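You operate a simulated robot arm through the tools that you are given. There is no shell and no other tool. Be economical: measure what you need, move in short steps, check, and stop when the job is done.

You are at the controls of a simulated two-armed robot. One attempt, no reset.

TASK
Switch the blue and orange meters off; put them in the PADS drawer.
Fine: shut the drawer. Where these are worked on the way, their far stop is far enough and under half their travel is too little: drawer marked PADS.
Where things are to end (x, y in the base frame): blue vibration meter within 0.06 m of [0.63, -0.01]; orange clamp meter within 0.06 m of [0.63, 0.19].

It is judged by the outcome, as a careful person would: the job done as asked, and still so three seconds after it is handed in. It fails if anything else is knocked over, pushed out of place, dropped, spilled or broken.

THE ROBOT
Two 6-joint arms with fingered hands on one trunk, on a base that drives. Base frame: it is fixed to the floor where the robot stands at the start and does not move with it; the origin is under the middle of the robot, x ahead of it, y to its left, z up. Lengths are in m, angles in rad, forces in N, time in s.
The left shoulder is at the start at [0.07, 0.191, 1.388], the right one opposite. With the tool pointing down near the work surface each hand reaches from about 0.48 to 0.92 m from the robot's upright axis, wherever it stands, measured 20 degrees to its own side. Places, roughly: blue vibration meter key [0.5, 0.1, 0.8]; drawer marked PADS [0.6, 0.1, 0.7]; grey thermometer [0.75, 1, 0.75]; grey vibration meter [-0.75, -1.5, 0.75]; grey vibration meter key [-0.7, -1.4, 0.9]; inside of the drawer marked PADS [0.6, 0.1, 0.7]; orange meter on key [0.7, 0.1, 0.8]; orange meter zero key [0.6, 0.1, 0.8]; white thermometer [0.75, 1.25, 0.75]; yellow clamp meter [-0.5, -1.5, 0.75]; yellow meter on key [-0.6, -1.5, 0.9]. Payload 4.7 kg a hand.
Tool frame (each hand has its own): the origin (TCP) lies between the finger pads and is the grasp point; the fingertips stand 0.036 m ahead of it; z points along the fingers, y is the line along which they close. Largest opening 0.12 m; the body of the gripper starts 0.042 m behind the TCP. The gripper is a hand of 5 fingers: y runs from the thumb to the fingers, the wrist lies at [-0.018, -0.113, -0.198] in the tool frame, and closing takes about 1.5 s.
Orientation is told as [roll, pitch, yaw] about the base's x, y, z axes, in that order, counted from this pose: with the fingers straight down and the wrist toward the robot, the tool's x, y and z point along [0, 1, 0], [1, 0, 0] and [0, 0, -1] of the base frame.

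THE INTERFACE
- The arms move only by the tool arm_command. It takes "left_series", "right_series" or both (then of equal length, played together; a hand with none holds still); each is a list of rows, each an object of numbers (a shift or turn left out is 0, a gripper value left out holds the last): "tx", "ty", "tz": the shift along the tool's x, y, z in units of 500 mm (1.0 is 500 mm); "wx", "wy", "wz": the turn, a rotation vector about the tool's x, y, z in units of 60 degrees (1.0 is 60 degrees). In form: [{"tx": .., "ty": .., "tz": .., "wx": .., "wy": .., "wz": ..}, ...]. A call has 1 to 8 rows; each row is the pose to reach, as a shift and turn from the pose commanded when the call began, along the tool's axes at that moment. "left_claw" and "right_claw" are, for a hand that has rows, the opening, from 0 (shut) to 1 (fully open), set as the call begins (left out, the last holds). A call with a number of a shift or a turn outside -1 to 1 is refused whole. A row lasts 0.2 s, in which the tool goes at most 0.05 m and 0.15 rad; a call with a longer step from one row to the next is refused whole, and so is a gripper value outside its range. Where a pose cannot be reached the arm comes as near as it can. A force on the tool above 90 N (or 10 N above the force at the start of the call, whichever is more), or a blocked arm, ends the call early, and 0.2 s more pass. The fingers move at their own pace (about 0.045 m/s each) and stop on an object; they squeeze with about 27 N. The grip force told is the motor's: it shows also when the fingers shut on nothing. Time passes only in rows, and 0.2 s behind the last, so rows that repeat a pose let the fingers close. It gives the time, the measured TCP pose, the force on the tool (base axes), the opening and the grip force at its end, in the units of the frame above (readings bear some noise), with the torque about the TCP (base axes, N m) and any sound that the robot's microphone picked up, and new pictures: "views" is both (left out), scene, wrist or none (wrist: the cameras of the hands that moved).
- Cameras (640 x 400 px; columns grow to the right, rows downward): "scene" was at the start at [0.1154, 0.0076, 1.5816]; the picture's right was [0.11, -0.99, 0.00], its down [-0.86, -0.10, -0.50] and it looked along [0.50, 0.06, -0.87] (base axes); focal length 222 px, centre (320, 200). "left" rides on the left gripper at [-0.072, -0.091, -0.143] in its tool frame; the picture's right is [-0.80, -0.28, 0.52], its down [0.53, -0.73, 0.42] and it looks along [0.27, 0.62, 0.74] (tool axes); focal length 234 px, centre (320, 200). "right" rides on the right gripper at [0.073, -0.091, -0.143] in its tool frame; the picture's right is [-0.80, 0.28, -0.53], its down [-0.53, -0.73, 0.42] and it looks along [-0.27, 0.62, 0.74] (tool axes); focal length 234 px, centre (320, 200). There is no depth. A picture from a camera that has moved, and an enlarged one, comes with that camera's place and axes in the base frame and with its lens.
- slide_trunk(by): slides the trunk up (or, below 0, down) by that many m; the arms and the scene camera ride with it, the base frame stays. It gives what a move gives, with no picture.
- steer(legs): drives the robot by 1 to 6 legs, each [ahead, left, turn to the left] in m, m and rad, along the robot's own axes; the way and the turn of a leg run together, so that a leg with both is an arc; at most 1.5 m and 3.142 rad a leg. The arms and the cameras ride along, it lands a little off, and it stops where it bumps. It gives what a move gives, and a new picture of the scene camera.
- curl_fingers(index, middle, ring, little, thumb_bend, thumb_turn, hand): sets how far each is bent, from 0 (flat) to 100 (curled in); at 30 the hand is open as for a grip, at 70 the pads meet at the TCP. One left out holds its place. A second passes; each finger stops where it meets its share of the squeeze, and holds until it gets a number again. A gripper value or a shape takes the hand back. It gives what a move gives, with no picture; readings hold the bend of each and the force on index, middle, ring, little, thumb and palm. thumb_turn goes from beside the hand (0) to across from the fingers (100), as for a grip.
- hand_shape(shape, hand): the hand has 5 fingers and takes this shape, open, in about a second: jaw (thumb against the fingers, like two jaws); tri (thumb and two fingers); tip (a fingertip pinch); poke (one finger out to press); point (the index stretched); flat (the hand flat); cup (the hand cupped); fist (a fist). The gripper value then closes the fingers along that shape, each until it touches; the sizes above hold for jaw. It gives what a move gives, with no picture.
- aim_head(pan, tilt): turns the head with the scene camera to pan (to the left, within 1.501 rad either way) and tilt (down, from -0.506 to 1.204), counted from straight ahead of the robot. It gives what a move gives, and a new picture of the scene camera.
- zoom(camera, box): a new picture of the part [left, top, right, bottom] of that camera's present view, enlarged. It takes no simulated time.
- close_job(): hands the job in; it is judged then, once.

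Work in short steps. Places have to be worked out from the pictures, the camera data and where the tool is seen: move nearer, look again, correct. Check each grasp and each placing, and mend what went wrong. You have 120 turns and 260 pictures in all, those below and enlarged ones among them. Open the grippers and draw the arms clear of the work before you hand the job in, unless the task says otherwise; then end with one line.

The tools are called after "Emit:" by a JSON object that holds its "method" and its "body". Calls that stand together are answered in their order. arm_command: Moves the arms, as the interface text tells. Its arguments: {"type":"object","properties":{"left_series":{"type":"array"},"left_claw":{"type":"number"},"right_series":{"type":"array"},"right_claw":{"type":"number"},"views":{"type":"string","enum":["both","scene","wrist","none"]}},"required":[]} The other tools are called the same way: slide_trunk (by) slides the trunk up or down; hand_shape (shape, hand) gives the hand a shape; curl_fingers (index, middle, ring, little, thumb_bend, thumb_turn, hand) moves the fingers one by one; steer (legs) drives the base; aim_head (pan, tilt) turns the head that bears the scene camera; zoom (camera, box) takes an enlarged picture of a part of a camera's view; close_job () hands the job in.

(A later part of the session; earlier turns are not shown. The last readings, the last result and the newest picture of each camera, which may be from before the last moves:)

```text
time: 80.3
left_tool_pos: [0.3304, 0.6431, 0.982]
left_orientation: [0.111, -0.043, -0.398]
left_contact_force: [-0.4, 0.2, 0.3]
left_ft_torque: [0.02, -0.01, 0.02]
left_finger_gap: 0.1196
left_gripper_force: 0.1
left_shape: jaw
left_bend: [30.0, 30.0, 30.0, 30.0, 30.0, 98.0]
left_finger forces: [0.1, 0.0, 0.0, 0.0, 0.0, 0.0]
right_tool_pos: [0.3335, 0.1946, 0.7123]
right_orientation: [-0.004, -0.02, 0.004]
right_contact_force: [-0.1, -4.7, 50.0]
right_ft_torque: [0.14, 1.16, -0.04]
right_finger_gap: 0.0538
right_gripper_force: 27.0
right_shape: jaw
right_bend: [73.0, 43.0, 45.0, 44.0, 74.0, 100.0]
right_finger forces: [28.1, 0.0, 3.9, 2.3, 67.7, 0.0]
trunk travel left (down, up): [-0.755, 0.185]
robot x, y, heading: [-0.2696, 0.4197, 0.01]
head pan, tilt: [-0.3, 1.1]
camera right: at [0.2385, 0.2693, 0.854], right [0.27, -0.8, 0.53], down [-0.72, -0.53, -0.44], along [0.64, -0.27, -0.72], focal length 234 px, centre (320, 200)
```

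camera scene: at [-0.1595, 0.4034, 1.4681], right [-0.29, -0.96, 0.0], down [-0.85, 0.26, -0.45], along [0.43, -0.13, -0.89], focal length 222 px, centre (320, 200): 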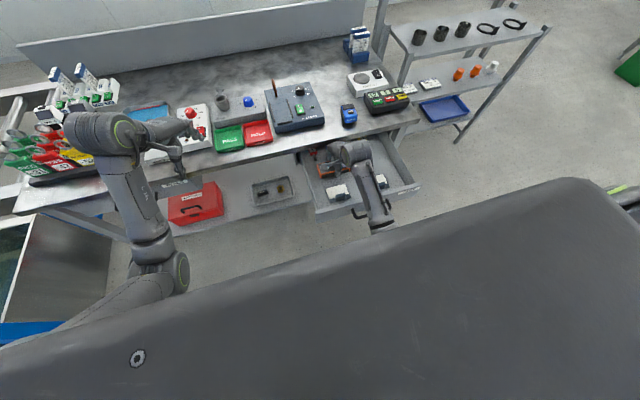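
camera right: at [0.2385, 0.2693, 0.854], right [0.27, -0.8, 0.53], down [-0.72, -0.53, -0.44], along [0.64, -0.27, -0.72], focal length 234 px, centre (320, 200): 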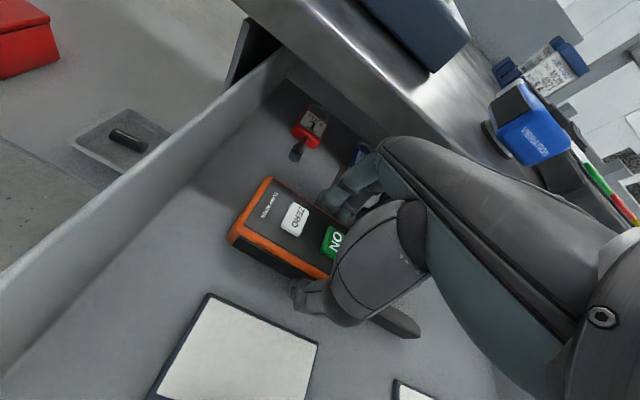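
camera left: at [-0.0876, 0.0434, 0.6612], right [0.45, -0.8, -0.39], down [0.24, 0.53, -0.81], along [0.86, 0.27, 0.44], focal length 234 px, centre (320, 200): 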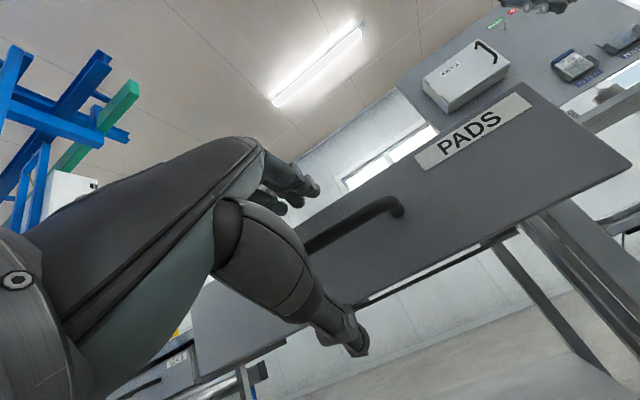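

The floor is met with 50 N. I ease up 8 mm and then open the hand part way.

Emit:
{"method": "arm_command", "body": {"right_series": [{"tz": -0.008}, {"tz": -0.016}], "views": "none"}}

Emit:
{"method": "arm_command", "body": {"right_claw": 0.66, "right_series": [{}, {}, {}, {}], "views": "wrist"}}

```text
time: 80.9
left_tool_pos: [0.3329, 0.6436, 0.9796]
left_orientation: [0.112, -0.038, -0.4]
left_contact_force: [0.3, 0.3, 0.3]
left_ft_torque: [-0.02, 0.0, 0.04]
left_finger_gap: 0.12
left_gripper_force: 0.1
left_shape: jaw
left_bend: [30.0, 30.0, 30.0, 30.0, 30.0, 98.0]
left_finger forces: [0.0, 0.1, 0.0, 0.1, 0.2, 0.1]
right_tool_pos: [0.3312, 0.1961, 0.7135]
right_orientation: [-0.001, -0.007, 0.003]
right_contact_force: [1.7, -1.3, 23.6]
right_ft_torque: [0.23, -0.98, 0.0]
right_finger_gap: 0.0534
right_gripper_force: 27.2
right_shape: jaw
right_bend: [73.0, 43.0, 45.0, 44.0, 74.0, 100.0]
right_finger forces: [41.9, 0.0, 3.2, 1.7, 25.4, 0.0]
trunk travel left (down, up): [-0.755, 0.185]
robot x, y, heading: [-0.2698, 0.426, 0.005]
head pan, tilt: [-0.3, 1.1]
```

```text
time: 81.9
left_tool_pos: [0.3333, 0.6431, 0.9793]
left_orientation: [0.109, -0.037, -0.399]
left_contact_force: [-0.3, -0.3, 0.1]
left_ft_torque: [0.0, 0.03, 0.01]
left_finger_gap: 0.1202
left_gripper_force: 0.0
left_shape: jaw
left_bend: [30.0, 30.0, 30.0, 30.0, 30.0, 98.0]
left_finger forces: [0.1, 0.1, 0.1, 0.0, 0.0, 0.0]
right_tool_pos: [0.3311, 0.1956, 0.7127]
right_orientation: [-0.001, -0.003, 0.004]
right_contact_force: [-0.6, 0.9, 14.8]
right_ft_torque: [0.09, 0.36, -0.04]
right_finger_gap: 0.0764
right_gripper_force: 0.0
right_shape: jaw
right_bend: [28.0, 39.0, 36.0, 36.0, 64.0, 99.0]
right_finger forces: [2.1, 2.2, 0.0, 0.0, 10.4, 0.1]
trunk travel left (down, up): [-0.755, 0.185]
robot x, y, heading: [-0.27, 0.4218, 0.005]
head pan, tilt: [-0.3, 1.1]
camera right: at [0.2386, 0.2685, 0.855], right [0.28, -0.8, 0.53], down [-0.73, -0.53, -0.43], along [0.62, -0.27, -0.73], focal length 234 px, centre (320, 200)
```

right: 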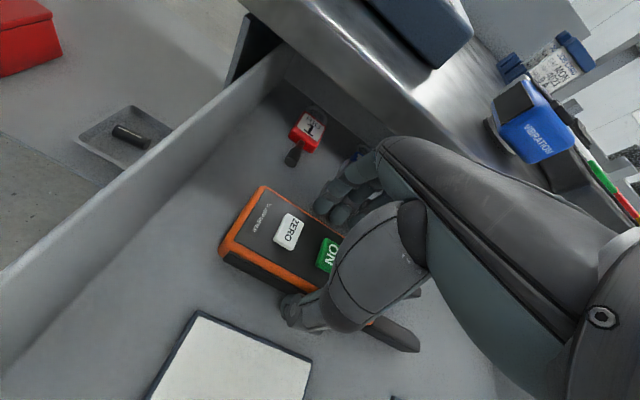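

Released. I lift straight up slowly and check the meter stays.

Emit:
{"method": "arm_command", "body": {"right_series": [{"tz": -0.03}, {"tz": -0.08}, {"tz": -0.16}, {"tz": -0.25}, {"tz": -0.34}, {"tz": -0.43}, {"tz": -0.5}]}}

Emit:
{"method": "zoom", "body": {"camera": "right", "box": [140, 160, 460, 400]}}

```text
time: 83.5
left_tool_pos: [0.3335, 0.6426, 0.9787]
left_orientation: [0.109, -0.035, -0.4]
left_contact_force: [-0.4, 0.5, 0.3]
left_ft_torque: [0.0, -0.02, 0.0]
left_finger_gap: 0.1199
left_gripper_force: 0.1
left_shape: jaw
left_bend: [30.0, 30.0, 30.0, 30.0, 30.0, 98.0]
left_finger forces: [0.0, 0.0, 0.1, 0.1, 0.0, 0.0]
right_tool_pos: [0.3309, 0.1973, 0.9626]
right_orientation: [-0.002, -0.004, 0.005]
right_contact_force: [-0.3, 0.2, 0.5]
right_ft_torque: [-0.01, 0.01, 0.03]
right_finger_gap: 0.079
right_gripper_force: 0.0
right_shape: jaw
right_bend: [27.0, 39.0, 36.0, 36.0, 62.0, 100.0]
right_finger forces: [0.0, 0.1, 0.0, 0.0, 0.0, 0.1]
trunk travel left (down, up): [-0.755, 0.185]
robot x, y, heading: [-0.2715, 0.4223, 0.006]
head pan, tilt: [-0.3, 1.1]
camera scene: at [-0.1597, 0.4038, 1.468], right [-0.29, -0.96, 0.0], down [-0.85, 0.26, -0.45], along [0.43, -0.13, -0.89], focal length 222 px, centre (320, 200)
camera right: at [0.2383, 0.2697, 1.1065], right [0.28, -0.8, 0.53], down [-0.73, -0.53, -0.43], along [0.62, -0.26, -0.74], focal length 234 px, centre (320, 200)
```

scene: 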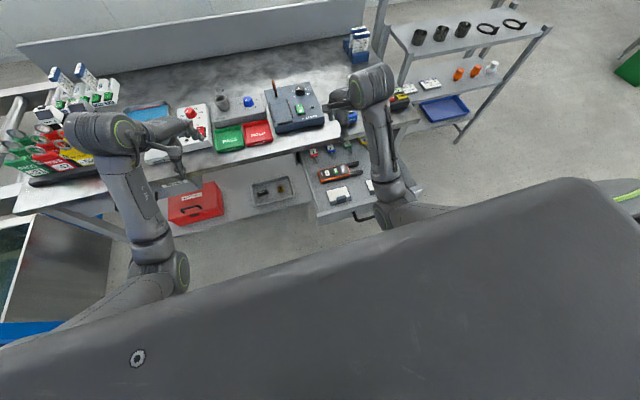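
right: 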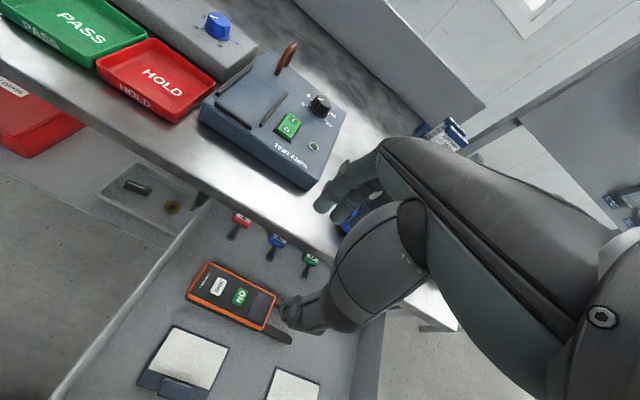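

```text
1.67 times, centred on (300, 280) of right
camera zoom: at [0.2383, 0.2697, 1.1065], right [0.28, -0.8, 0.53], down [-0.73, -0.53, -0.43], along [0.62, -0.26, -0.74], focal length 390 px, centre (353, 67)
```

zoom: 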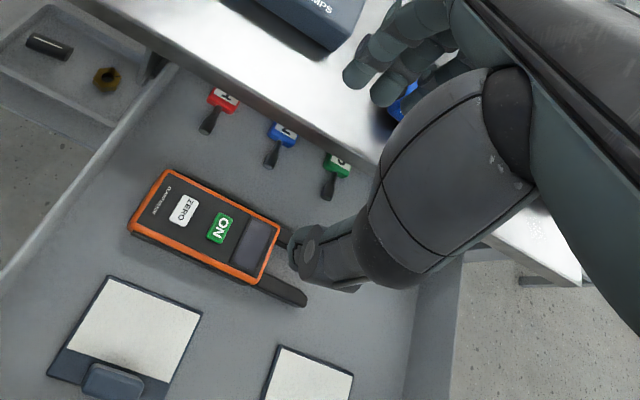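

Orange is placed well. Next I move the right hand over the blue meter, fully opened, for a lengthwise grasp at yaw 0.

Emit:
{"method": "arm_command", "body": {"right_claw": 1.0, "right_series": [{"ty": 0.07, "tx": -0.04}, {"ty": 0.14, "tx": -0.09}, {"ty": 0.21, "tx": -0.14}, {"ty": 0.28, "tx": -0.19}, {"ty": 0.328, "tx": -0.214}]}}

Emit:
{"method": "zoom", "body": {"camera": "right", "box": [200, 180, 440, 330]}}

Emit:
{"method": "zoom", "body": {"camera": "scene", "box": [290, 70, 420, 150]}}

```text
time: 84.7
left_tool_pos: [0.3338, 0.6428, 0.9773]
left_orientation: [0.11, -0.037, -0.4]
left_contact_force: [-0.2, -0.1, 0.6]
left_ft_torque: [-0.01, -0.01, 0.0]
left_finger_gap: 0.1199
left_gripper_force: 0.1
left_shape: jaw
left_bend: [30.0, 30.0, 30.0, 30.0, 30.0, 98.0]
left_finger forces: [0.0, 0.1, 0.0, 0.1, 0.1, 0.1]
right_tool_pos: [0.4958, 0.0866, 0.9641]
right_orientation: [0.0, -0.005, 0.004]
right_contact_force: [1.2, 1.1, 0.1]
right_ft_torque: [0.02, 0.0, -0.03]
right_finger_gap: 0.1196
right_gripper_force: 0.0
right_shape: jaw
right_bend: [30.0, 30.0, 30.0, 30.0, 30.0, 98.0]
right_finger forces: [0.0, 0.1, 0.0, 0.0, 0.0, 0.0]
trunk travel left (down, up): [-0.755, 0.185]
robot x, y, heading: [-0.2702, 0.4239, 0.006]
head pan, tilt: [-0.3, 1.1]
camera scene: at [-0.1594, 0.4039, 1.468], right [-0.29, -0.96, 0.0], down [-0.85, 0.26, -0.45], along [0.43, -0.13, -0.89], focal length 222 px, centre (320, 200)
camera right: at [0.4035, 0.1602, 1.1076], right [0.28, -0.8, 0.53], down [-0.73, -0.53, -0.43], along [0.62, -0.26, -0.73], focal length 234 px, centre (320, 200)
```

scene: 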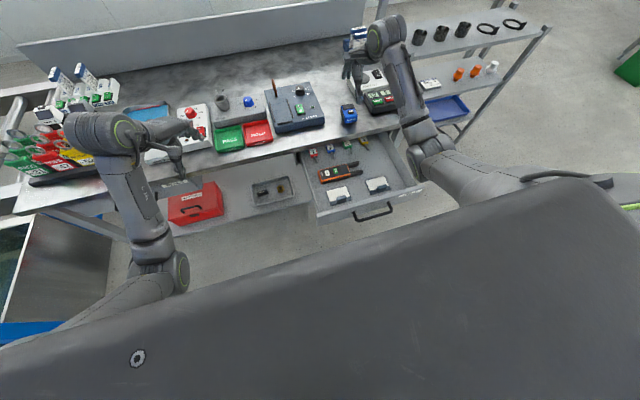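
right: 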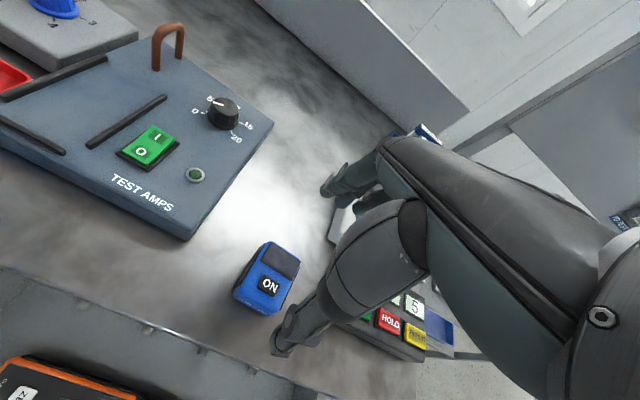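

```text
2.67 times, centred on (320, 255) of right
camera zoom: at [0.4035, 0.1602, 1.1076], right [0.28, -0.8, 0.53], down [-0.73, -0.53, -0.43], along [0.62, -0.26, -0.73], focal length 624 px, centre (320, 53)
```

zoom: 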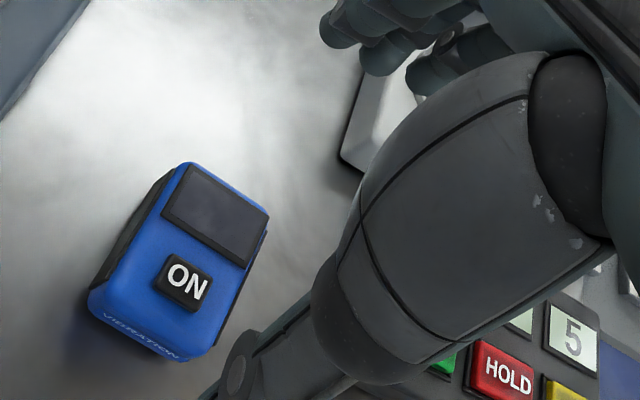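

```text
4.92 times, centred on (355, 110) of scene
camera zoom: at [-0.1594, 0.4039, 1.468], right [-0.29, -0.96, 0.0], down [-0.85, 0.26, -0.45], along [0.43, -0.13, -0.89], focal length 1093 px, centre (148, 643)
```

zoom: 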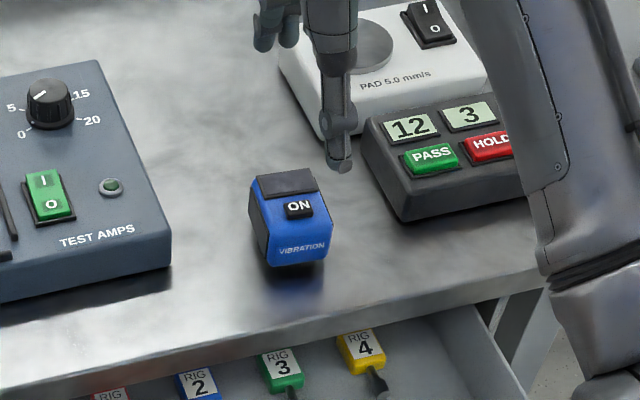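

Blue spans x 0.462–0.528, y≈0.087, and the hand is centred on it. I descend to z≈0.845.

Emit:
{"method": "arm_command", "body": {"right_series": [{"tz": 0.06}, {"tz": 0.12}, {"tz": 0.18}, {"tz": 0.21}, {"tz": 0.238}], "views": "wrist"}}

Emit:
{"method": "zoom", "body": {"camera": "scene", "box": [290, 70, 420, 150]}}

```text
time: 85.9
left_tool_pos: [0.3348, 0.6414, 0.9784]
left_orientation: [0.111, -0.038, -0.4]
left_contact_force: [0.5, -0.3, 0.6]
left_ft_torque: [0.03, -0.02, 0.01]
left_finger_gap: 0.1201
left_gripper_force: 0.1
left_shape: jaw
left_bend: [30.0, 30.0, 30.0, 30.0, 30.0, 98.0]
left_finger forces: [0.0, 0.0, 0.1, 0.0, 0.1, 0.0]
right_tool_pos: [0.4944, 0.0882, 0.8429]
right_orientation: [0.001, -0.005, 0.002]
right_contact_force: [0.2, 0.2, 0.0]
right_ft_torque: [0.02, -0.01, 0.0]
right_finger_gap: 0.1201
right_gripper_force: 0.0
right_shape: jaw
right_bend: [30.0, 30.0, 30.0, 30.0, 30.0, 98.0]
right_finger forces: [0.0, 0.0, 0.0, 0.0, 0.1, 0.0]
trunk travel left (down, up): [-0.755, 0.185]
robot x, y, heading: [-0.2713, 0.4202, 0.01]
head pan, tilt: [-0.3, 1.1]
camera right: at [0.4022, 0.1608, 0.9869], right [0.28, -0.8, 0.53], down [-0.73, -0.53, -0.43], along [0.62, -0.26, -0.73], focal length 234 px, centre (320, 200)
```

right: 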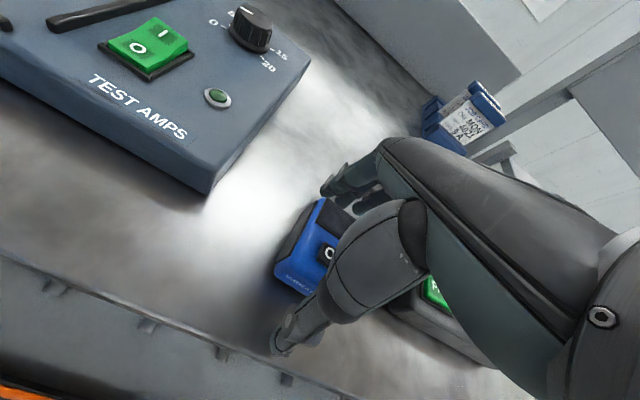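

```text
4.92 times, centred on (355, 110) of scene
camera zoom: at [-0.1597, 0.4036, 1.4681], right [-0.29, -0.96, 0.0], down [-0.85, 0.26, -0.45], along [0.43, -0.13, -0.89], focal length 1093 px, centre (148, 643)
```

zoom: 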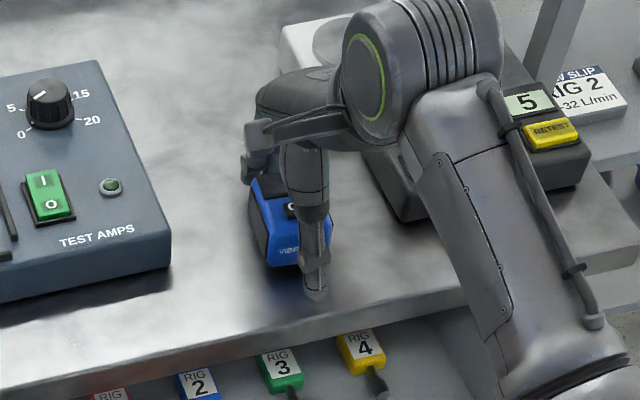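

The thumb tip lies at y≈0.085, centred on the meter. I lower a few mm and close.

Emit:
{"method": "arm_command", "body": {"right_series": [{"tz": 0.008}], "views": "none"}}

Emit:
{"method": "arm_command", "body": {"right_claw": 0.0, "right_series": [{}, {}, {}, {}, {}, {}, {}], "views": "wrist"}}

```text
time: 86.3
left_tool_pos: [0.3342, 0.6423, 0.9772]
left_orientation: [0.11, -0.038, -0.399]
left_contact_force: [0.7, -0.5, 0.1]
left_ft_torque: [-0.01, 0.02, 0.01]
left_finger_gap: 0.1199
left_gripper_force: 0.0
left_shape: jaw
left_bend: [30.0, 30.0, 30.0, 30.0, 30.0, 98.0]
left_finger forces: [0.0, 0.0, 0.0, 0.1, 0.0, 0.1]
right_tool_pos: [0.4951, 0.0875, 0.8403]
right_orientation: [0.001, -0.004, 0.003]
right_contact_force: [0.5, -0.1, 0.4]
right_ft_torque: [0.0, 0.01, 0.01]
right_finger_gap: 0.1198
right_gripper_force: 0.1
right_shape: jaw
right_bend: [30.0, 30.0, 30.0, 30.0, 30.0, 98.0]
right_finger forces: [0.0, 0.0, 0.0, 0.0, 0.0, 0.0]
trunk travel left (down, up): [-0.755, 0.185]
robot x, y, heading: [-0.2664, 0.423, 0.005]
head pan, tilt: [-0.3, 1.1]
```

```text
time: 87.9
left_tool_pos: [0.3349, 0.641, 0.9783]
left_orientation: [0.107, -0.038, -0.401]
left_contact_force: [-0.6, -0.7, -0.7]
left_ft_torque: [0.01, -0.01, 0.02]
left_finger_gap: 0.1201
left_gripper_force: 0.0
left_shape: jaw
left_bend: [30.0, 30.0, 30.0, 30.0, 30.0, 98.0]
left_finger forces: [0.1, 0.0, 0.0, 0.0, 0.0, 0.0]
right_tool_pos: [0.4946, 0.0869, 0.84]
right_orientation: [0.0, -0.003, 0.003]
right_contact_force: [-1.6, 0.0, 0.1]
right_ft_torque: [0.0, -0.01, 0.0]
right_finger_gap: 0.066
right_gripper_force: 26.8
right_shape: jaw
right_bend: [74.0, 42.0, 41.0, 41.0, 69.0, 100.0]
right_finger forces: [12.8, 7.3, 3.1, 0.1, 24.4, 0.1]
trunk travel left (down, up): [-0.755, 0.185]
robot x, y, heading: [-0.2663, 0.4224, 0.004]
head pan, tilt: [-0.3, 1.1]
camera right: at [0.4023, 0.161, 0.9829], right [0.28, -0.8, 0.53], down [-0.73, -0.53, -0.43], along [0.62, -0.26, -0.73], focal length 234 px, centre (320, 200)
```

right: 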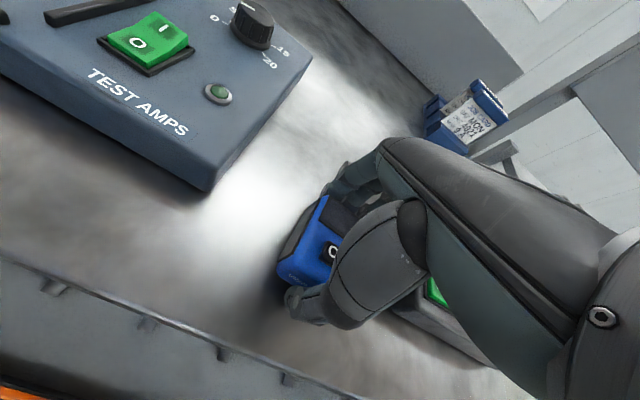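

Held with a 0.066 m gap and the load shared over three fingers. I lift and check.

Emit:
{"method": "arm_command", "body": {"right_series": [{"tz": -0.03}, {"tz": -0.08}, {"tz": -0.16}, {"tz": -0.24}], "views": "wrist"}}

Emit:
{"method": "zoom", "body": {"camera": "scene", "box": [280, 70, 440, 230]}}

```text
time: 88.9
left_tool_pos: [0.3352, 0.6426, 0.9776]
left_orientation: [0.11, -0.037, -0.4]
left_contact_force: [-0.1, -0.2, -1.0]
left_ft_torque: [0.04, -0.02, 0.01]
left_finger_gap: 0.1199
left_gripper_force: 0.1
left_shape: jaw
left_bend: [30.0, 30.0, 30.0, 30.0, 30.0, 98.0]
left_finger forces: [0.0, 0.0, 0.0, 0.1, 0.0, 0.0]
right_tool_pos: [0.4921, 0.0858, 0.9601]
right_orientation: [0.002, -0.003, 0.001]
right_contact_force: [-0.3, -0.3, -3.2]
right_ft_torque: [0.0, -0.01, 0.02]
right_finger_gap: 0.0664
right_gripper_force: 27.2
right_shape: jaw
right_bend: [74.0, 42.0, 41.0, 41.0, 69.0, 100.0]
right_finger forces: [13.6, 7.4, 3.2, 0.0, 24.3, 0.1]
trunk travel left (down, up): [-0.755, 0.185]
robot x, y, heading: [-0.2712, 0.4217, 0.005]
head pan, tilt: [-0.3, 1.1]
camera right: at [0.4012, 0.1605, 1.1024], right [0.28, -0.8, 0.53], down [-0.73, -0.53, -0.43], along [0.62, -0.27, -0.74], focal length 234 px, centre (320, 200)
```

right: 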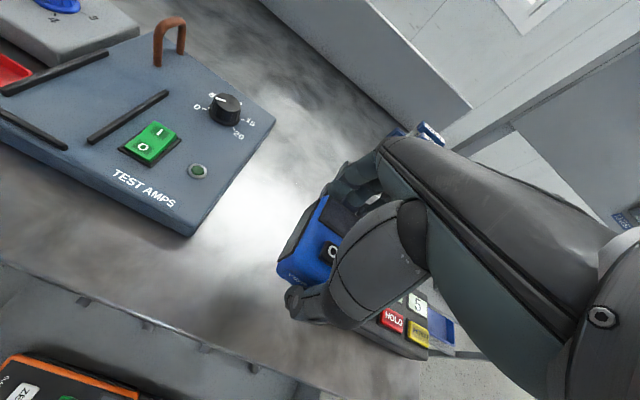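

```text
2.50 times, centred on (360, 150) of scene
camera zoom: at [-0.1597, 0.4038, 1.468], right [-0.29, -0.96, 0.0], down [-0.85, 0.26, -0.45], along [0.43, -0.13, -0.89], focal length 555 px, centre (220, 325)
```

zoom: 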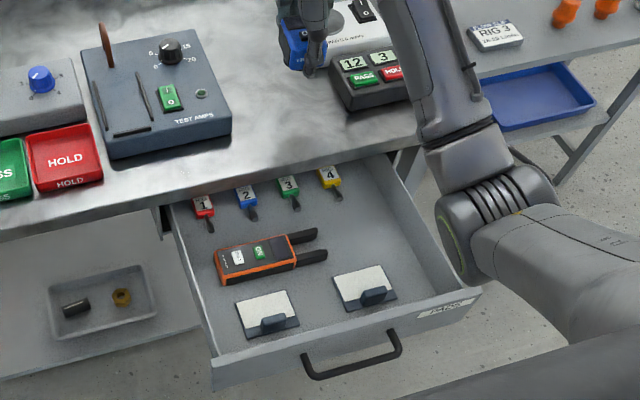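

Held level. The free spot right of the orange's jaws is about (0.33, 0.015). I carry the blue there and lower to z≈0.80.

Emit:
{"method": "arm_command", "body": {"right_series": [{"ty": -0.08, "tx": -0.03}, {"ty": -0.16, "tx": -0.07}, {"ty": -0.24, "tx": -0.11}, {"ty": -0.324, "tx": -0.142}, {"ty": -0.324, "tx": -0.142, "tz": 0.08}, {"ty": -0.324, "tx": -0.142, "tz": 0.16}, {"ty": -0.324, "tx": -0.142, "tz": 0.24}, {"ty": -0.324, "tx": -0.142, "tz": 0.32}]}}

Emit:
{"method": "zoom", "body": {"camera": "scene", "box": [280, 90, 440, 230]}}

```text
time: 90.7
left_tool_pos: [0.3348, 0.6413, 0.9776]
left_orientation: [0.109, -0.037, -0.4]
left_contact_force: [-0.3, 0.0, 0.8]
left_ft_torque: [-0.01, 0.01, 0.01]
left_finger_gap: 0.12
left_gripper_force: 0.0
left_shape: jaw
left_bend: [30.0, 30.0, 30.0, 30.0, 30.0, 98.0]
left_finger forces: [0.0, 0.1, 0.1, 0.0, 0.0, 0.0]
right_tool_pos: [0.336, 0.0166, 0.8009]
right_orientation: [0.0, -0.007, 0.003]
right_contact_force: [0.4, -0.6, -3.2]
right_ft_torque: [0.0, 0.02, 0.02]
right_finger_gap: 0.0659
right_gripper_force: 26.8
right_shape: jaw
right_bend: [74.0, 42.0, 41.0, 41.0, 69.0, 100.0]
right_finger forces: [13.6, 7.5, 3.1, 0.1, 24.2, 0.0]
trunk travel left (down, up): [-0.755, 0.185]
robot x, y, heading: [-0.271, 0.4208, 0.007]
head pan, tilt: [-0.3, 1.1]
camera scene: at [-0.1587, 0.4031, 1.468], right [-0.29, -0.96, 0.0], down [-0.85, 0.26, -0.45], along [0.43, -0.13, -0.89], focal length 222 px, centre (320, 200)
camera right: at [0.2427, 0.0897, 0.9433], right [0.28, -0.8, 0.53], down [-0.73, -0.53, -0.43], along [0.62, -0.26, -0.73], focal length 234 px, centre (320, 200)
```

scene: 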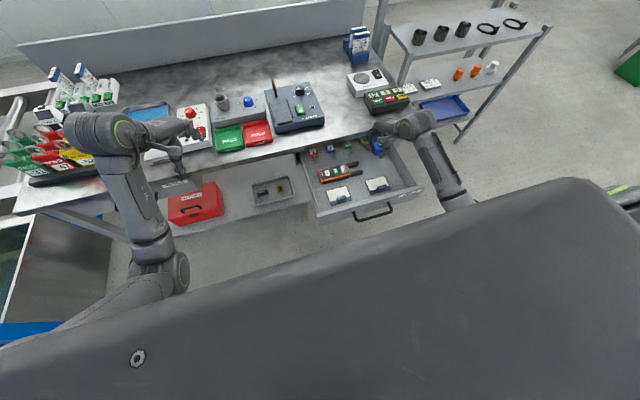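
right: 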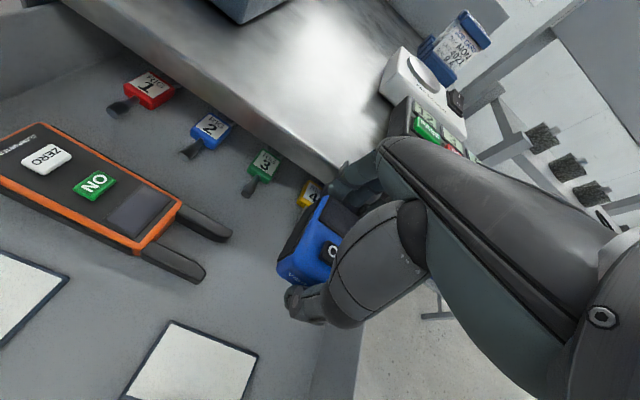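

```text
2.86 times, centred on (360, 160) of scene
camera zoom: at [-0.1587, 0.4031, 1.468], right [-0.29, -0.96, 0.0], down [-0.85, 0.26, -0.45], along [0.43, -0.13, -0.89], focal length 634 px, centre (206, 314)
```

zoom: 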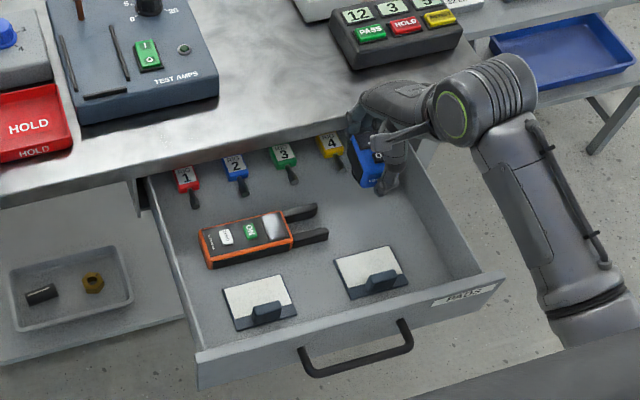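

Clear. I nudge back 8 mm and descend to z≈0.73.

Emit:
{"method": "arm_command", "body": {"right_series": [{"ty": -0.014, "tz": 0.03}, {"ty": -0.014, "tz": 0.07}, {"ty": -0.014, "tz": 0.11}, {"ty": -0.014, "tz": 0.145}], "views": "wrist"}}

Emit:
{"method": "zoom", "body": {"camera": "scene", "box": [320, 110, 420, 190]}}

```text
time: 91.7
left_tool_pos: [0.3342, 0.6412, 0.9775]
left_orientation: [0.11, -0.036, -0.4]
left_contact_force: [-0.3, 0.8, 0.8]
left_ft_torque: [-0.01, 0.01, 0.02]
left_finger_gap: 0.12
left_gripper_force: 0.1
left_shape: jaw
left_bend: [30.0, 30.0, 30.0, 30.0, 30.0, 98.0]
left_finger forces: [0.0, 0.0, 0.0, 0.1, 0.1, 0.0]
right_tool_pos: [0.3265, 0.0162, 0.7259]
right_orientation: [-0.001, -0.004, 0.004]
right_contact_force: [0.4, 0.0, -3.4]
right_ft_torque: [0.01, 0.03, 0.0]
right_finger_gap: 0.0662
right_gripper_force: 27.3
right_shape: jaw
right_bend: [74.0, 42.0, 41.0, 41.0, 69.0, 100.0]
right_finger forces: [13.5, 7.4, 3.2, 0.0, 24.1, 0.0]
trunk travel left (down, up): [-0.755, 0.185]
robot x, y, heading: [-0.2724, 0.4202, 0.011]
head pan, tilt: [-0.3, 1.1]
camera right: at [0.2351, 0.0892, 0.8693], right [0.28, -0.8, 0.53], down [-0.73, -0.53, -0.43], along [0.62, -0.26, -0.73], focal length 234 px, centre (320, 200)
```

right: 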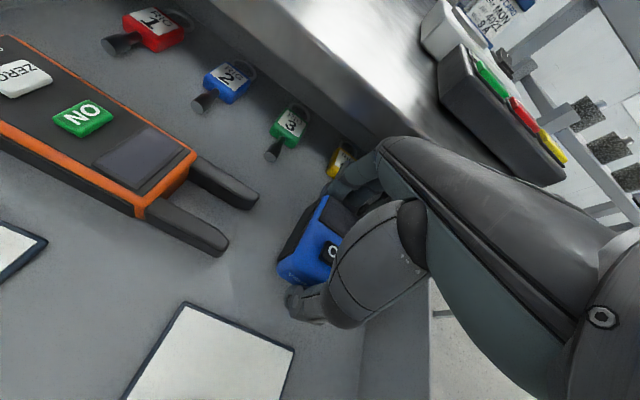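

```text
5.00 times, centred on (370, 150) of scene
camera zoom: at [-0.1591, 0.4032, 1.468], right [-0.29, -0.96, 0.0], down [-0.85, 0.26, -0.45], along [0.43, -0.13, -0.89], focal length 1110 px, centre (70, 450)
```

zoom: 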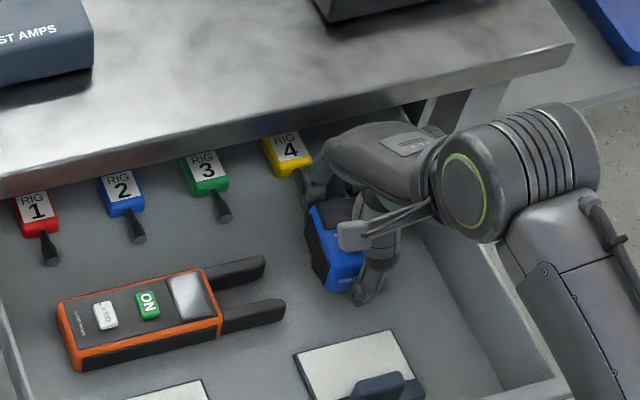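

The fingers are close to RIG 4's key, so I shift 8 mm toward the robot and then settle onto the floor in 2 mm steps.

Emit:
{"method": "arm_command", "body": {"right_series": [{"ty": -0.016}, {"ty": -0.016, "tz": 0.008}, {"ty": -0.016, "tz": 0.013}, {"ty": -0.016, "tz": 0.018}], "views": "wrist"}}

```text
time: 92.7
left_tool_pos: [0.3354, 0.642, 0.9783]
left_orientation: [0.112, -0.038, -0.4]
left_contact_force: [0.8, 0.5, -0.5]
left_ft_torque: [0.01, 0.01, -0.04]
left_finger_gap: 0.1199
left_gripper_force: 0.0
left_shape: jaw
left_bend: [30.0, 30.0, 30.0, 30.0, 30.0, 98.0]
left_finger forces: [0.0, 0.0, 0.0, 0.0, 0.0, 0.0]
right_tool_pos: [0.3183, 0.0163, 0.7175]
right_orientation: [0.001, -0.006, 0.005]
right_contact_force: [-0.2, 0.0, -4.0]
right_ft_torque: [-0.02, -0.02, -0.03]
right_finger_gap: 0.0661
right_gripper_force: 27.4
right_shape: jaw
right_bend: [74.0, 42.0, 41.0, 41.0, 69.0, 100.0]
right_finger forces: [13.5, 7.4, 3.2, 0.1, 24.1, 0.1]
trunk travel left (down, up): [-0.755, 0.185]
robot x, y, heading: [-0.2706, 0.423, 0.007]
head pan, tilt: [-0.3, 1.1]
camera right: at [0.2264, 0.0894, 0.8603], right [0.28, -0.8, 0.53], down [-0.73, -0.53, -0.43], along [0.62, -0.26, -0.73], focal length 234 px, centre (320, 200)
```

right: 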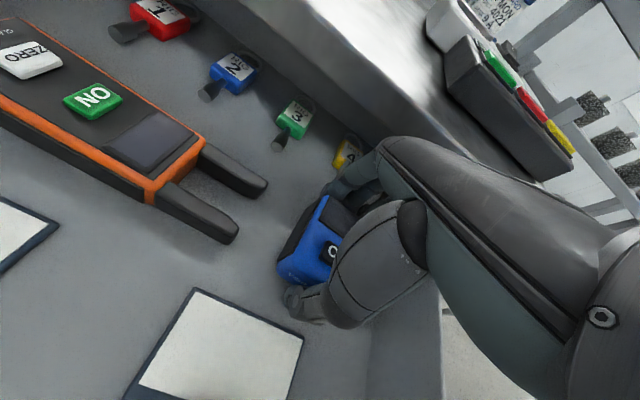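

Emit:
{"method": "arm_command", "body": {"right_series": [{"tz": 0.004}, {"tz": 0.008}, {"tz": 0.012}], "views": "none"}}

```text
time: 93.5
left_tool_pos: [0.3333, 0.6427, 0.9789]
left_orientation: [0.11, -0.038, -0.4]
left_contact_force: [0.2, 0.3, -0.1]
left_ft_torque: [0.02, -0.06, -0.01]
left_finger_gap: 0.1199
left_gripper_force: 0.0
left_shape: jaw
left_bend: [30.0, 30.0, 30.0, 30.0, 30.0, 98.0]
left_finger forces: [0.0, 0.0, 0.1, 0.1, 0.0, 0.0]
right_tool_pos: [0.3202, 0.0158, 0.7149]
right_orientation: [-0.002, -0.01, 0.002]
right_contact_force: [0.2, -1.5, 15.8]
right_ft_torque: [-0.07, 0.06, -0.02]
right_finger_gap: 0.0665
right_gripper_force: 27.1
right_shape: jaw
right_bend: [74.0, 42.0, 41.0, 41.0, 69.0, 100.0]
right_finger forces: [14.2, 8.4, 3.9, 0.0, 26.4, 0.0]
trunk travel left (down, up): [-0.755, 0.185]
robot x, y, heading: [-0.27, 0.4219, 0.008]
head pan, tilt: [-0.3, 1.1]
```

The floor is felt (16 N). I open slightly and lift.

Emit:
{"method": "arm_command", "body": {"right_claw": 0.7, "right_series": [{}, {}, {}, {}], "views": "wrist"}}

Emit:
{"method": "arm_command", "body": {"right_series": [{"tz": -0.02}, {"tz": -0.06}, {"tz": -0.14}, {"tz": -0.22}, {"tz": -0.31}, {"tz": -0.4}, {"tz": -0.48}]}}

Emit:
{"method": "zoom", "body": {"camera": "scene", "box": [280, 90, 440, 230]}}

```text
time: 94.5
left_tool_pos: [0.3338, 0.6421, 0.9786]
left_orientation: [0.111, -0.039, -0.398]
left_contact_force: [0.4, 0.0, 0.1]
left_ft_torque: [0.0, -0.01, -0.01]
left_finger_gap: 0.1196
left_gripper_force: 0.2
left_shape: jaw
left_bend: [30.0, 30.0, 30.0, 30.0, 30.0, 98.0]
left_finger forces: [0.1, 0.0, 0.0, 0.1, 0.0, 0.0]
right_tool_pos: [0.3188, 0.0166, 0.7125]
right_orientation: [0.0, -0.005, 0.003]
right_contact_force: [1.2, 1.3, 7.2]
right_ft_torque: [0.04, 0.13, 0.01]
right_finger_gap: 0.0817
right_gripper_force: 0.0
right_shape: jaw
right_bend: [27.0, 38.0, 35.0, 35.0, 61.0, 99.0]
right_finger forces: [0.0, 2.5, 0.1, 0.1, 5.2, 0.0]
trunk travel left (down, up): [-0.755, 0.185]
robot x, y, heading: [-0.267, 0.4225, 0.01]
head pan, tilt: [-0.3, 1.1]
camera right: at [0.2265, 0.0895, 0.8551], right [0.28, -0.8, 0.53], down [-0.73, -0.53, -0.43], along [0.62, -0.26, -0.73], focal length 234 px, centre (320, 200)
```

right: 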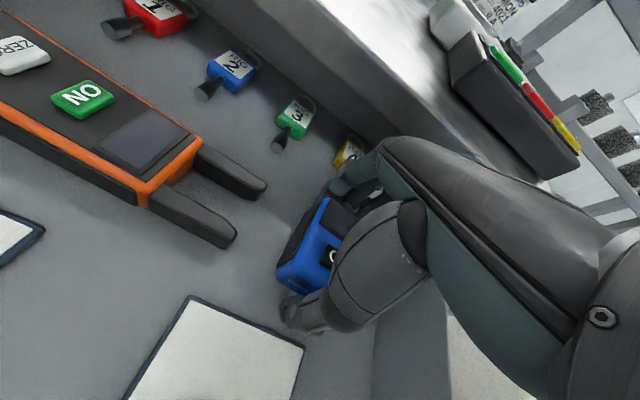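

```text
time: 96.1
left_tool_pos: [0.3345, 0.6416, 0.9788]
left_orientation: [0.111, -0.038, -0.399]
left_contact_force: [-0.8, -0.1, 0.1]
left_ft_torque: [-0.01, 0.0, -0.02]
left_finger_gap: 0.12
left_gripper_force: 0.0
left_shape: jaw
left_bend: [30.0, 30.0, 30.0, 30.0, 30.0, 98.0]
left_finger forces: [0.0, 0.1, 0.1, 0.0, 0.0, 0.0]
right_tool_pos: [0.3156, 0.0155, 0.9512]
right_orientation: [-0.001, -0.003, 0.004]
right_contact_force: [-0.7, 1.3, -0.3]
right_ft_torque: [0.0, 0.01, 0.03]
right_finger_gap: 0.084
right_gripper_force: 0.1
right_shape: jaw
right_bend: [27.0, 37.0, 35.0, 35.0, 60.0, 99.0]
right_finger forces: [0.0, 0.0, 0.1, 0.0, 0.1, 0.0]
trunk travel left (down, up): [-0.755, 0.185]
robot x, y, heading: [-0.2688, 0.4215, 0.01]
head pan, tilt: [-0.3, 1.1]
camera scene: at [-0.1599, 0.4039, 1.468], right [-0.29, -0.96, 0.0], down [-0.85, 0.26, -0.45], along [0.43, -0.13, -0.89], focal length 222 px, centre (320, 200)
camera right: at [0.2239, 0.0879, 1.0942], right [0.28, -0.8, 0.53], down [-0.73, -0.53, -0.43], along [0.62, -0.26, -0.74], focal length 234 px, centre (320, 200)
```

scene: 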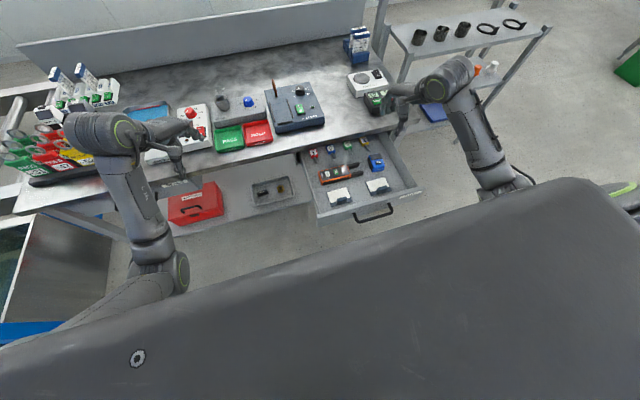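
right: 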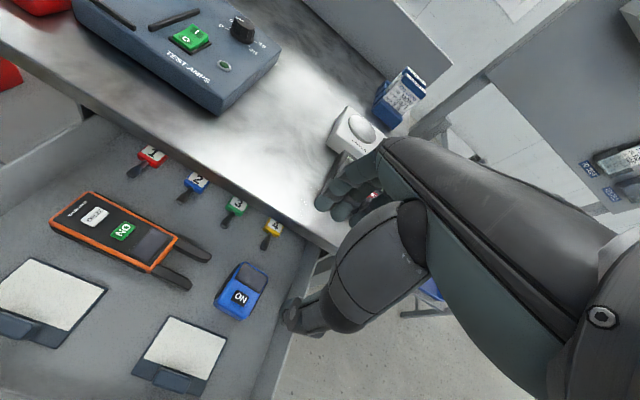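

```text
2.86 times, centred on (360, 160) of scene
camera zoom: at [-0.1599, 0.4039, 1.468], right [-0.29, -0.96, 0.0], down [-0.85, 0.26, -0.45], along [0.43, -0.13, -0.89], focal length 634 px, centre (206, 314)
```

zoom: 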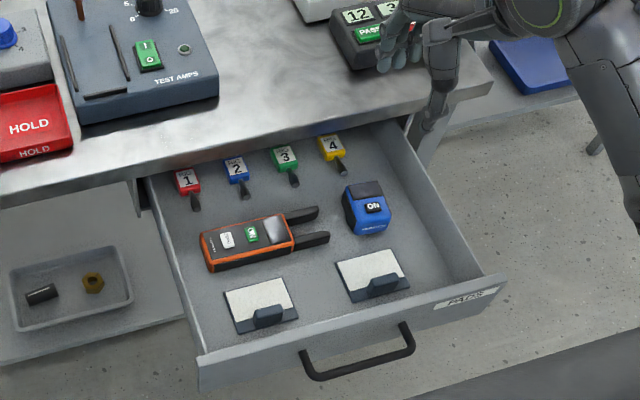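

Both meters sit in the drawer, off, clear of the pads and padlocks. To shut the drawer I back off to about (-0.52, 0.36) and will push the front with the right hand's fingertips, pitched forward.

Emit:
{"method": "steer", "body": {"legs": [[-0.25, -0.06, 0]]}}

Emit:
{"method": "arm_command", "body": {"right_claw": 0.0, "right_series": [{"tx": 0.07}, {"tx": 0.14, "wx": -0.13}, {"tx": 0.2, "wx": -0.26}, {"tx": 0.2, "wx": -0.39}, {"tx": 0.2, "wx": -0.52}, {"tx": 0.2, "wx": -0.65}, {"tx": 0.2, "wx": -0.78}, {"tx": 0.2, "wx": -0.9}]}}

```text
time: 97.9
left_tool_pos: [0.0856, 0.5822, 0.9764]
left_orientation: [0.11, -0.036, -0.401]
left_contact_force: [0.4, 0.7, -0.2]
left_ft_torque: [0.02, -0.02, 0.01]
left_finger_gap: 0.1198
left_gripper_force: 0.1
left_shape: jaw
left_bend: [30.0, 30.0, 30.0, 30.0, 30.0, 98.0]
left_finger forces: [0.1, 0.1, 0.1, 0.0, 0.0, 0.1]
right_tool_pos: [0.0687, -0.0468, 0.9523]
right_orientation: [-0.001, -0.006, 0.003]
right_contact_force: [-0.5, 0.0, -0.3]
right_ft_torque: [-0.04, 0.01, 0.06]
right_finger_gap: 0.0838
right_gripper_force: 0.2
right_shape: jaw
right_bend: [27.0, 37.0, 35.0, 35.0, 60.0, 99.0]
right_finger forces: [0.1, 0.0, 0.1, 0.0, 0.0, 0.1]
trunk travel left (down, up): [-0.755, 0.185]
robot x, y, heading: [-0.518, 0.3604, 0.002]
head pan, tilt: [-0.3, 1.1]
camera scene: at [-0.4084, 0.3439, 1.468], right [-0.29, -0.96, 0.0], down [-0.85, 0.26, -0.45], along [0.43, -0.13, -0.89], focal length 222 px, centre (320, 200)
```

scene: 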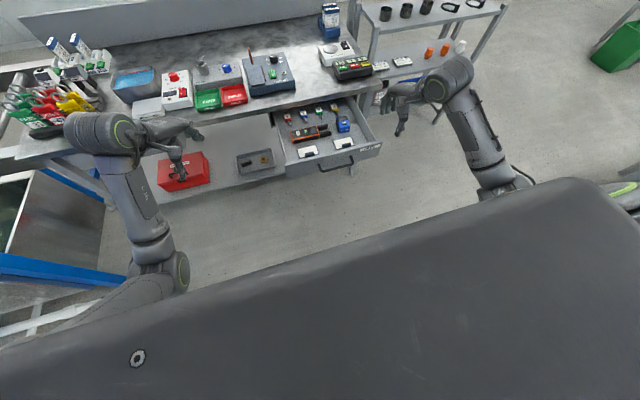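

```text
time: 99.7
left_tool_pos: [0.0863, 0.5827, 0.978]
left_orientation: [0.11, -0.034, -0.402]
left_contact_force: [-0.8, -0.1, 0.1]
left_ft_torque: [0.02, 0.0, -0.01]
left_finger_gap: 0.12
left_gripper_force: 0.0
left_shape: jaw
left_bend: [30.0, 30.0, 30.0, 30.0, 30.0, 98.0]
left_finger forces: [0.0, 0.0, 0.0, 0.0, 0.0, 0.0]
right_tool_pos: [0.0662, 0.0544, 0.9527]
right_orientation: [0.0, -0.947, 0.005]
right_contact_force: [-0.5, 0.1, -0.2]
right_ft_torque: [-0.01, -0.03, -0.01]
right_finger_gap: 0.0
right_gripper_force: 26.5
right_shape: jaw
right_bend: [70.0, 70.0, 70.0, 70.0, 52.0, 100.0]
right_finger forces: [0.0, 0.0, 0.1, 0.0, 0.1, 0.1]
trunk travel left (down, up): [-0.755, 0.185]
robot x, y, heading: [-0.5183, 0.3604, 0.004]
head pan, tilt: [-0.3, 1.1]
camera scene: at [-0.4087, 0.3442, 1.4681], right [-0.29, -0.96, 0.0], down [-0.85, 0.26, -0.45], along [0.43, -0.13, -0.89], focal length 222 px, centre (320, 200)
camera right: at [-0.1032, 0.1273, 0.961], right [-0.26, -0.8, 0.53], down [-0.08, -0.53, -0.84], along [0.96, -0.26, 0.07], focal length 234 px, centre (320, 200)
```

scene: 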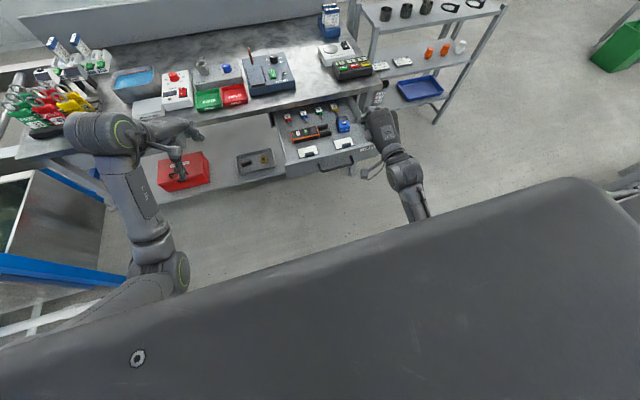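
right: 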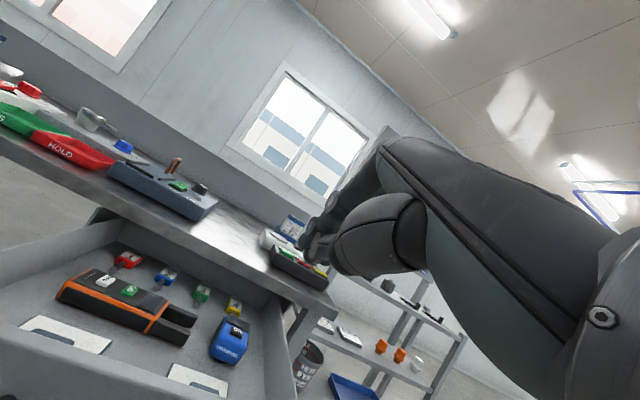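

The pitched pose works. I move back a little to clear the bar, centre on y≈0.116, then lower the trunk to bring the fingertips to z≈0.74.

Emit:
{"method": "arm_command", "body": {"right_series": [{"tx": 0.06, "ty": -0.023, "tz": -0.033}, {"tx": 0.12, "ty": -0.05, "tz": -0.07}], "views": "none"}}

Emit:
{"method": "slide_trunk", "body": {"by": -0.195}}

Emit:
{"method": "zoom", "body": {"camera": "scene", "box": [240, 40, 420, 180]}}

Emit:
{"method": "zoom", "body": {"camera": "right", "box": [0, 0, 640, 400]}}

```text
time: 100.3
left_tool_pos: [0.0862, 0.583, 0.9775]
left_orientation: [0.11, -0.038, -0.403]
left_contact_force: [0.7, 0.0, 0.4]
left_ft_torque: [0.02, -0.01, -0.03]
left_finger_gap: 0.1199
left_gripper_force: 0.1
left_shape: jaw
left_bend: [30.0, 30.0, 30.0, 30.0, 30.0, 98.0]
left_finger forces: [0.1, 0.1, 0.0, 0.1, 0.0, 0.1]
right_tool_pos: [0.0218, 0.113, 0.9522]
right_orientation: [-0.004, -0.949, 0.005]
right_contact_force: [-0.5, 0.2, -0.1]
right_ft_torque: [0.0, 0.0, -0.03]
right_finger_gap: 0.0001
right_gripper_force: 27.4
right_shape: jaw
right_bend: [70.0, 70.0, 70.0, 70.0, 52.0, 100.0]
right_finger forces: [0.0, 0.0, 0.0, 0.0, 0.1, 0.0]
trunk travel left (down, up): [-0.755, 0.185]
robot x, y, heading: [-0.5139, 0.3619, 0.003]
head pan, tilt: [-0.3, 1.1]
```

```text
time: 102.5
left_tool_pos: [0.0849, 0.5808, 0.7836]
left_orientation: [0.109, -0.038, -0.403]
left_contact_force: [-0.6, 0.0, 0.0]
left_ft_torque: [-0.06, 0.05, 0.03]
left_finger_gap: 0.1197
left_gripper_force: 0.0
left_shape: jaw
left_bend: [30.0, 30.0, 30.0, 30.0, 30.0, 98.0]
left_finger forces: [0.0, 0.1, 0.1, 0.0, 0.0, 0.1]
right_tool_pos: [0.0232, 0.1117, 0.756]
right_orientation: [-0.001, -0.947, 0.001]
right_contact_force: [0.2, 0.0, 0.4]
right_ft_torque: [-0.01, -0.02, -0.01]
right_finger_gap: 0.0
right_gripper_force: 27.5
right_shape: jaw
right_bend: [70.0, 70.0, 70.0, 70.0, 52.0, 100.0]
right_finger forces: [0.1, 0.0, 0.0, 0.0, 0.1, 0.0]
trunk travel left (down, up): [-0.56, 0.38]
robot x, y, heading: [-0.5207, 0.3617, 0.008]
head pan, tilt: [-0.3, 1.1]
```

```text
2.86 times, centred on (330, 110) of scene
camera zoom: at [-0.4088, 0.344, 1.2732], right [-0.29, -0.96, 0.0], down [-0.85, 0.26, -0.45], along [0.43, -0.13, -0.89], focal length 634 px, centre (291, 457)
```

zoom: 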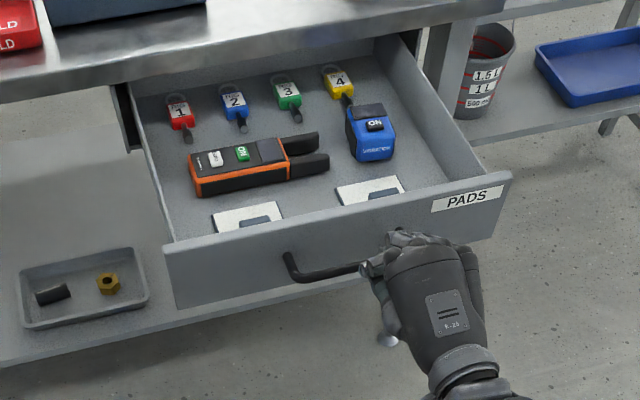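

```text
1.00 times, centred on (320, 200) of right
camera zoom: at [-0.147, 0.1848, 0.7648], right [-0.26, -0.8, 0.53], down [-0.08, -0.53, -0.84], along [0.96, -0.26, 0.07], focal length 234 px, centre (320, 200)
```

zoom: 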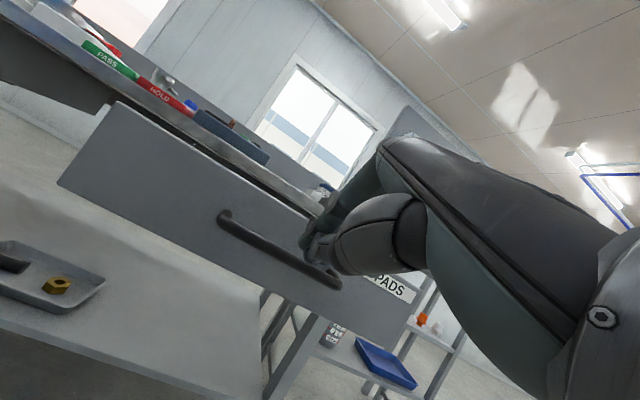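

Aligned just above the handle. I push forward at a gentle pace.

Emit:
{"method": "arm_command", "body": {"right_series": [{"ty": 0.0234, "tz": 0.0324}, {"ty": 0.0467, "tz": 0.0649}, {"ty": 0.07, "tz": 0.0973}, {"ty": 0.0934, "tz": 0.1298}, {"ty": 0.1168, "tz": 0.1622}, {"ty": 0.14, "tz": 0.1946}, {"ty": 0.1635, "tz": 0.227}, {"ty": 0.1869, "tz": 0.2595}], "views": "scene"}}

Emit:
{"method": "zoom", "body": {"camera": "scene", "box": [240, 40, 420, 180]}}

```text
time: 104.3
left_tool_pos: [0.0853, 0.5822, 0.7829]
left_orientation: [0.111, -0.037, -0.401]
left_contact_force: [-0.3, 0.5, -0.2]
left_ft_torque: [0.0, 0.01, -0.04]
left_finger_gap: 0.1199
left_gripper_force: 0.1
left_shape: jaw
left_bend: [30.0, 30.0, 30.0, 30.0, 30.0, 98.0]
left_finger forces: [0.1, 0.0, 0.0, 0.0, 0.1, 0.0]
right_tool_pos: [0.1859, 0.1121, 0.7562]
right_orientation: [-0.001, -0.948, 0.003]
right_contact_force: [0.4, 0.3, 0.3]
right_ft_torque: [0.02, -0.02, 0.01]
right_finger_gap: 0.0
right_gripper_force: 26.7
right_shape: jaw
right_bend: [70.0, 70.0, 70.0, 70.0, 53.0, 100.0]
right_finger forces: [0.0, 0.1, 0.0, 0.0, 0.0, 0.0]
trunk travel left (down, up): [-0.56, 0.38]
robot x, y, heading: [-0.5191, 0.3582, 0.01]
head pan, tilt: [-0.3, 1.1]
camera scene: at [-0.4079, 0.3439, 1.273], right [-0.29, -0.96, 0.0], down [-0.85, 0.26, -0.45], along [0.43, -0.13, -0.89], focal length 222 px, centre (320, 200)
```

scene: 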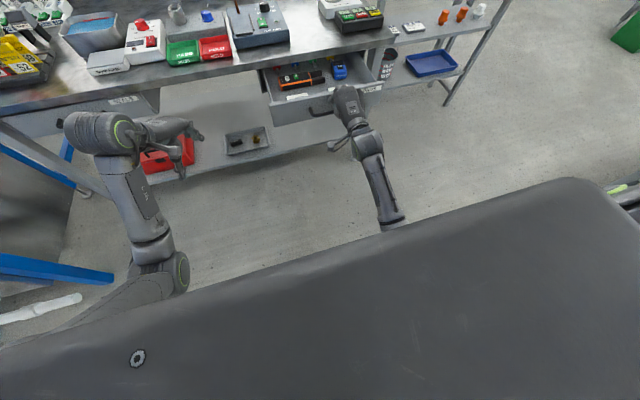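

```text
2.86 times, centred on (330, 110) of scene
camera zoom: at [-0.4079, 0.3439, 1.273], right [-0.29, -0.96, 0.0], down [-0.85, 0.26, -0.45], along [0.43, -0.13, -0.89], focal length 634 px, centre (291, 457)
```

zoom: 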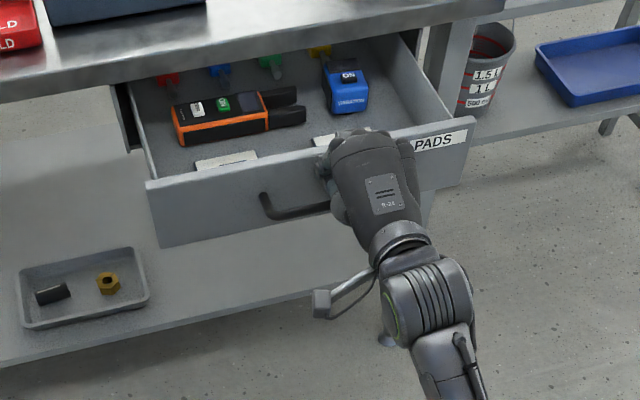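

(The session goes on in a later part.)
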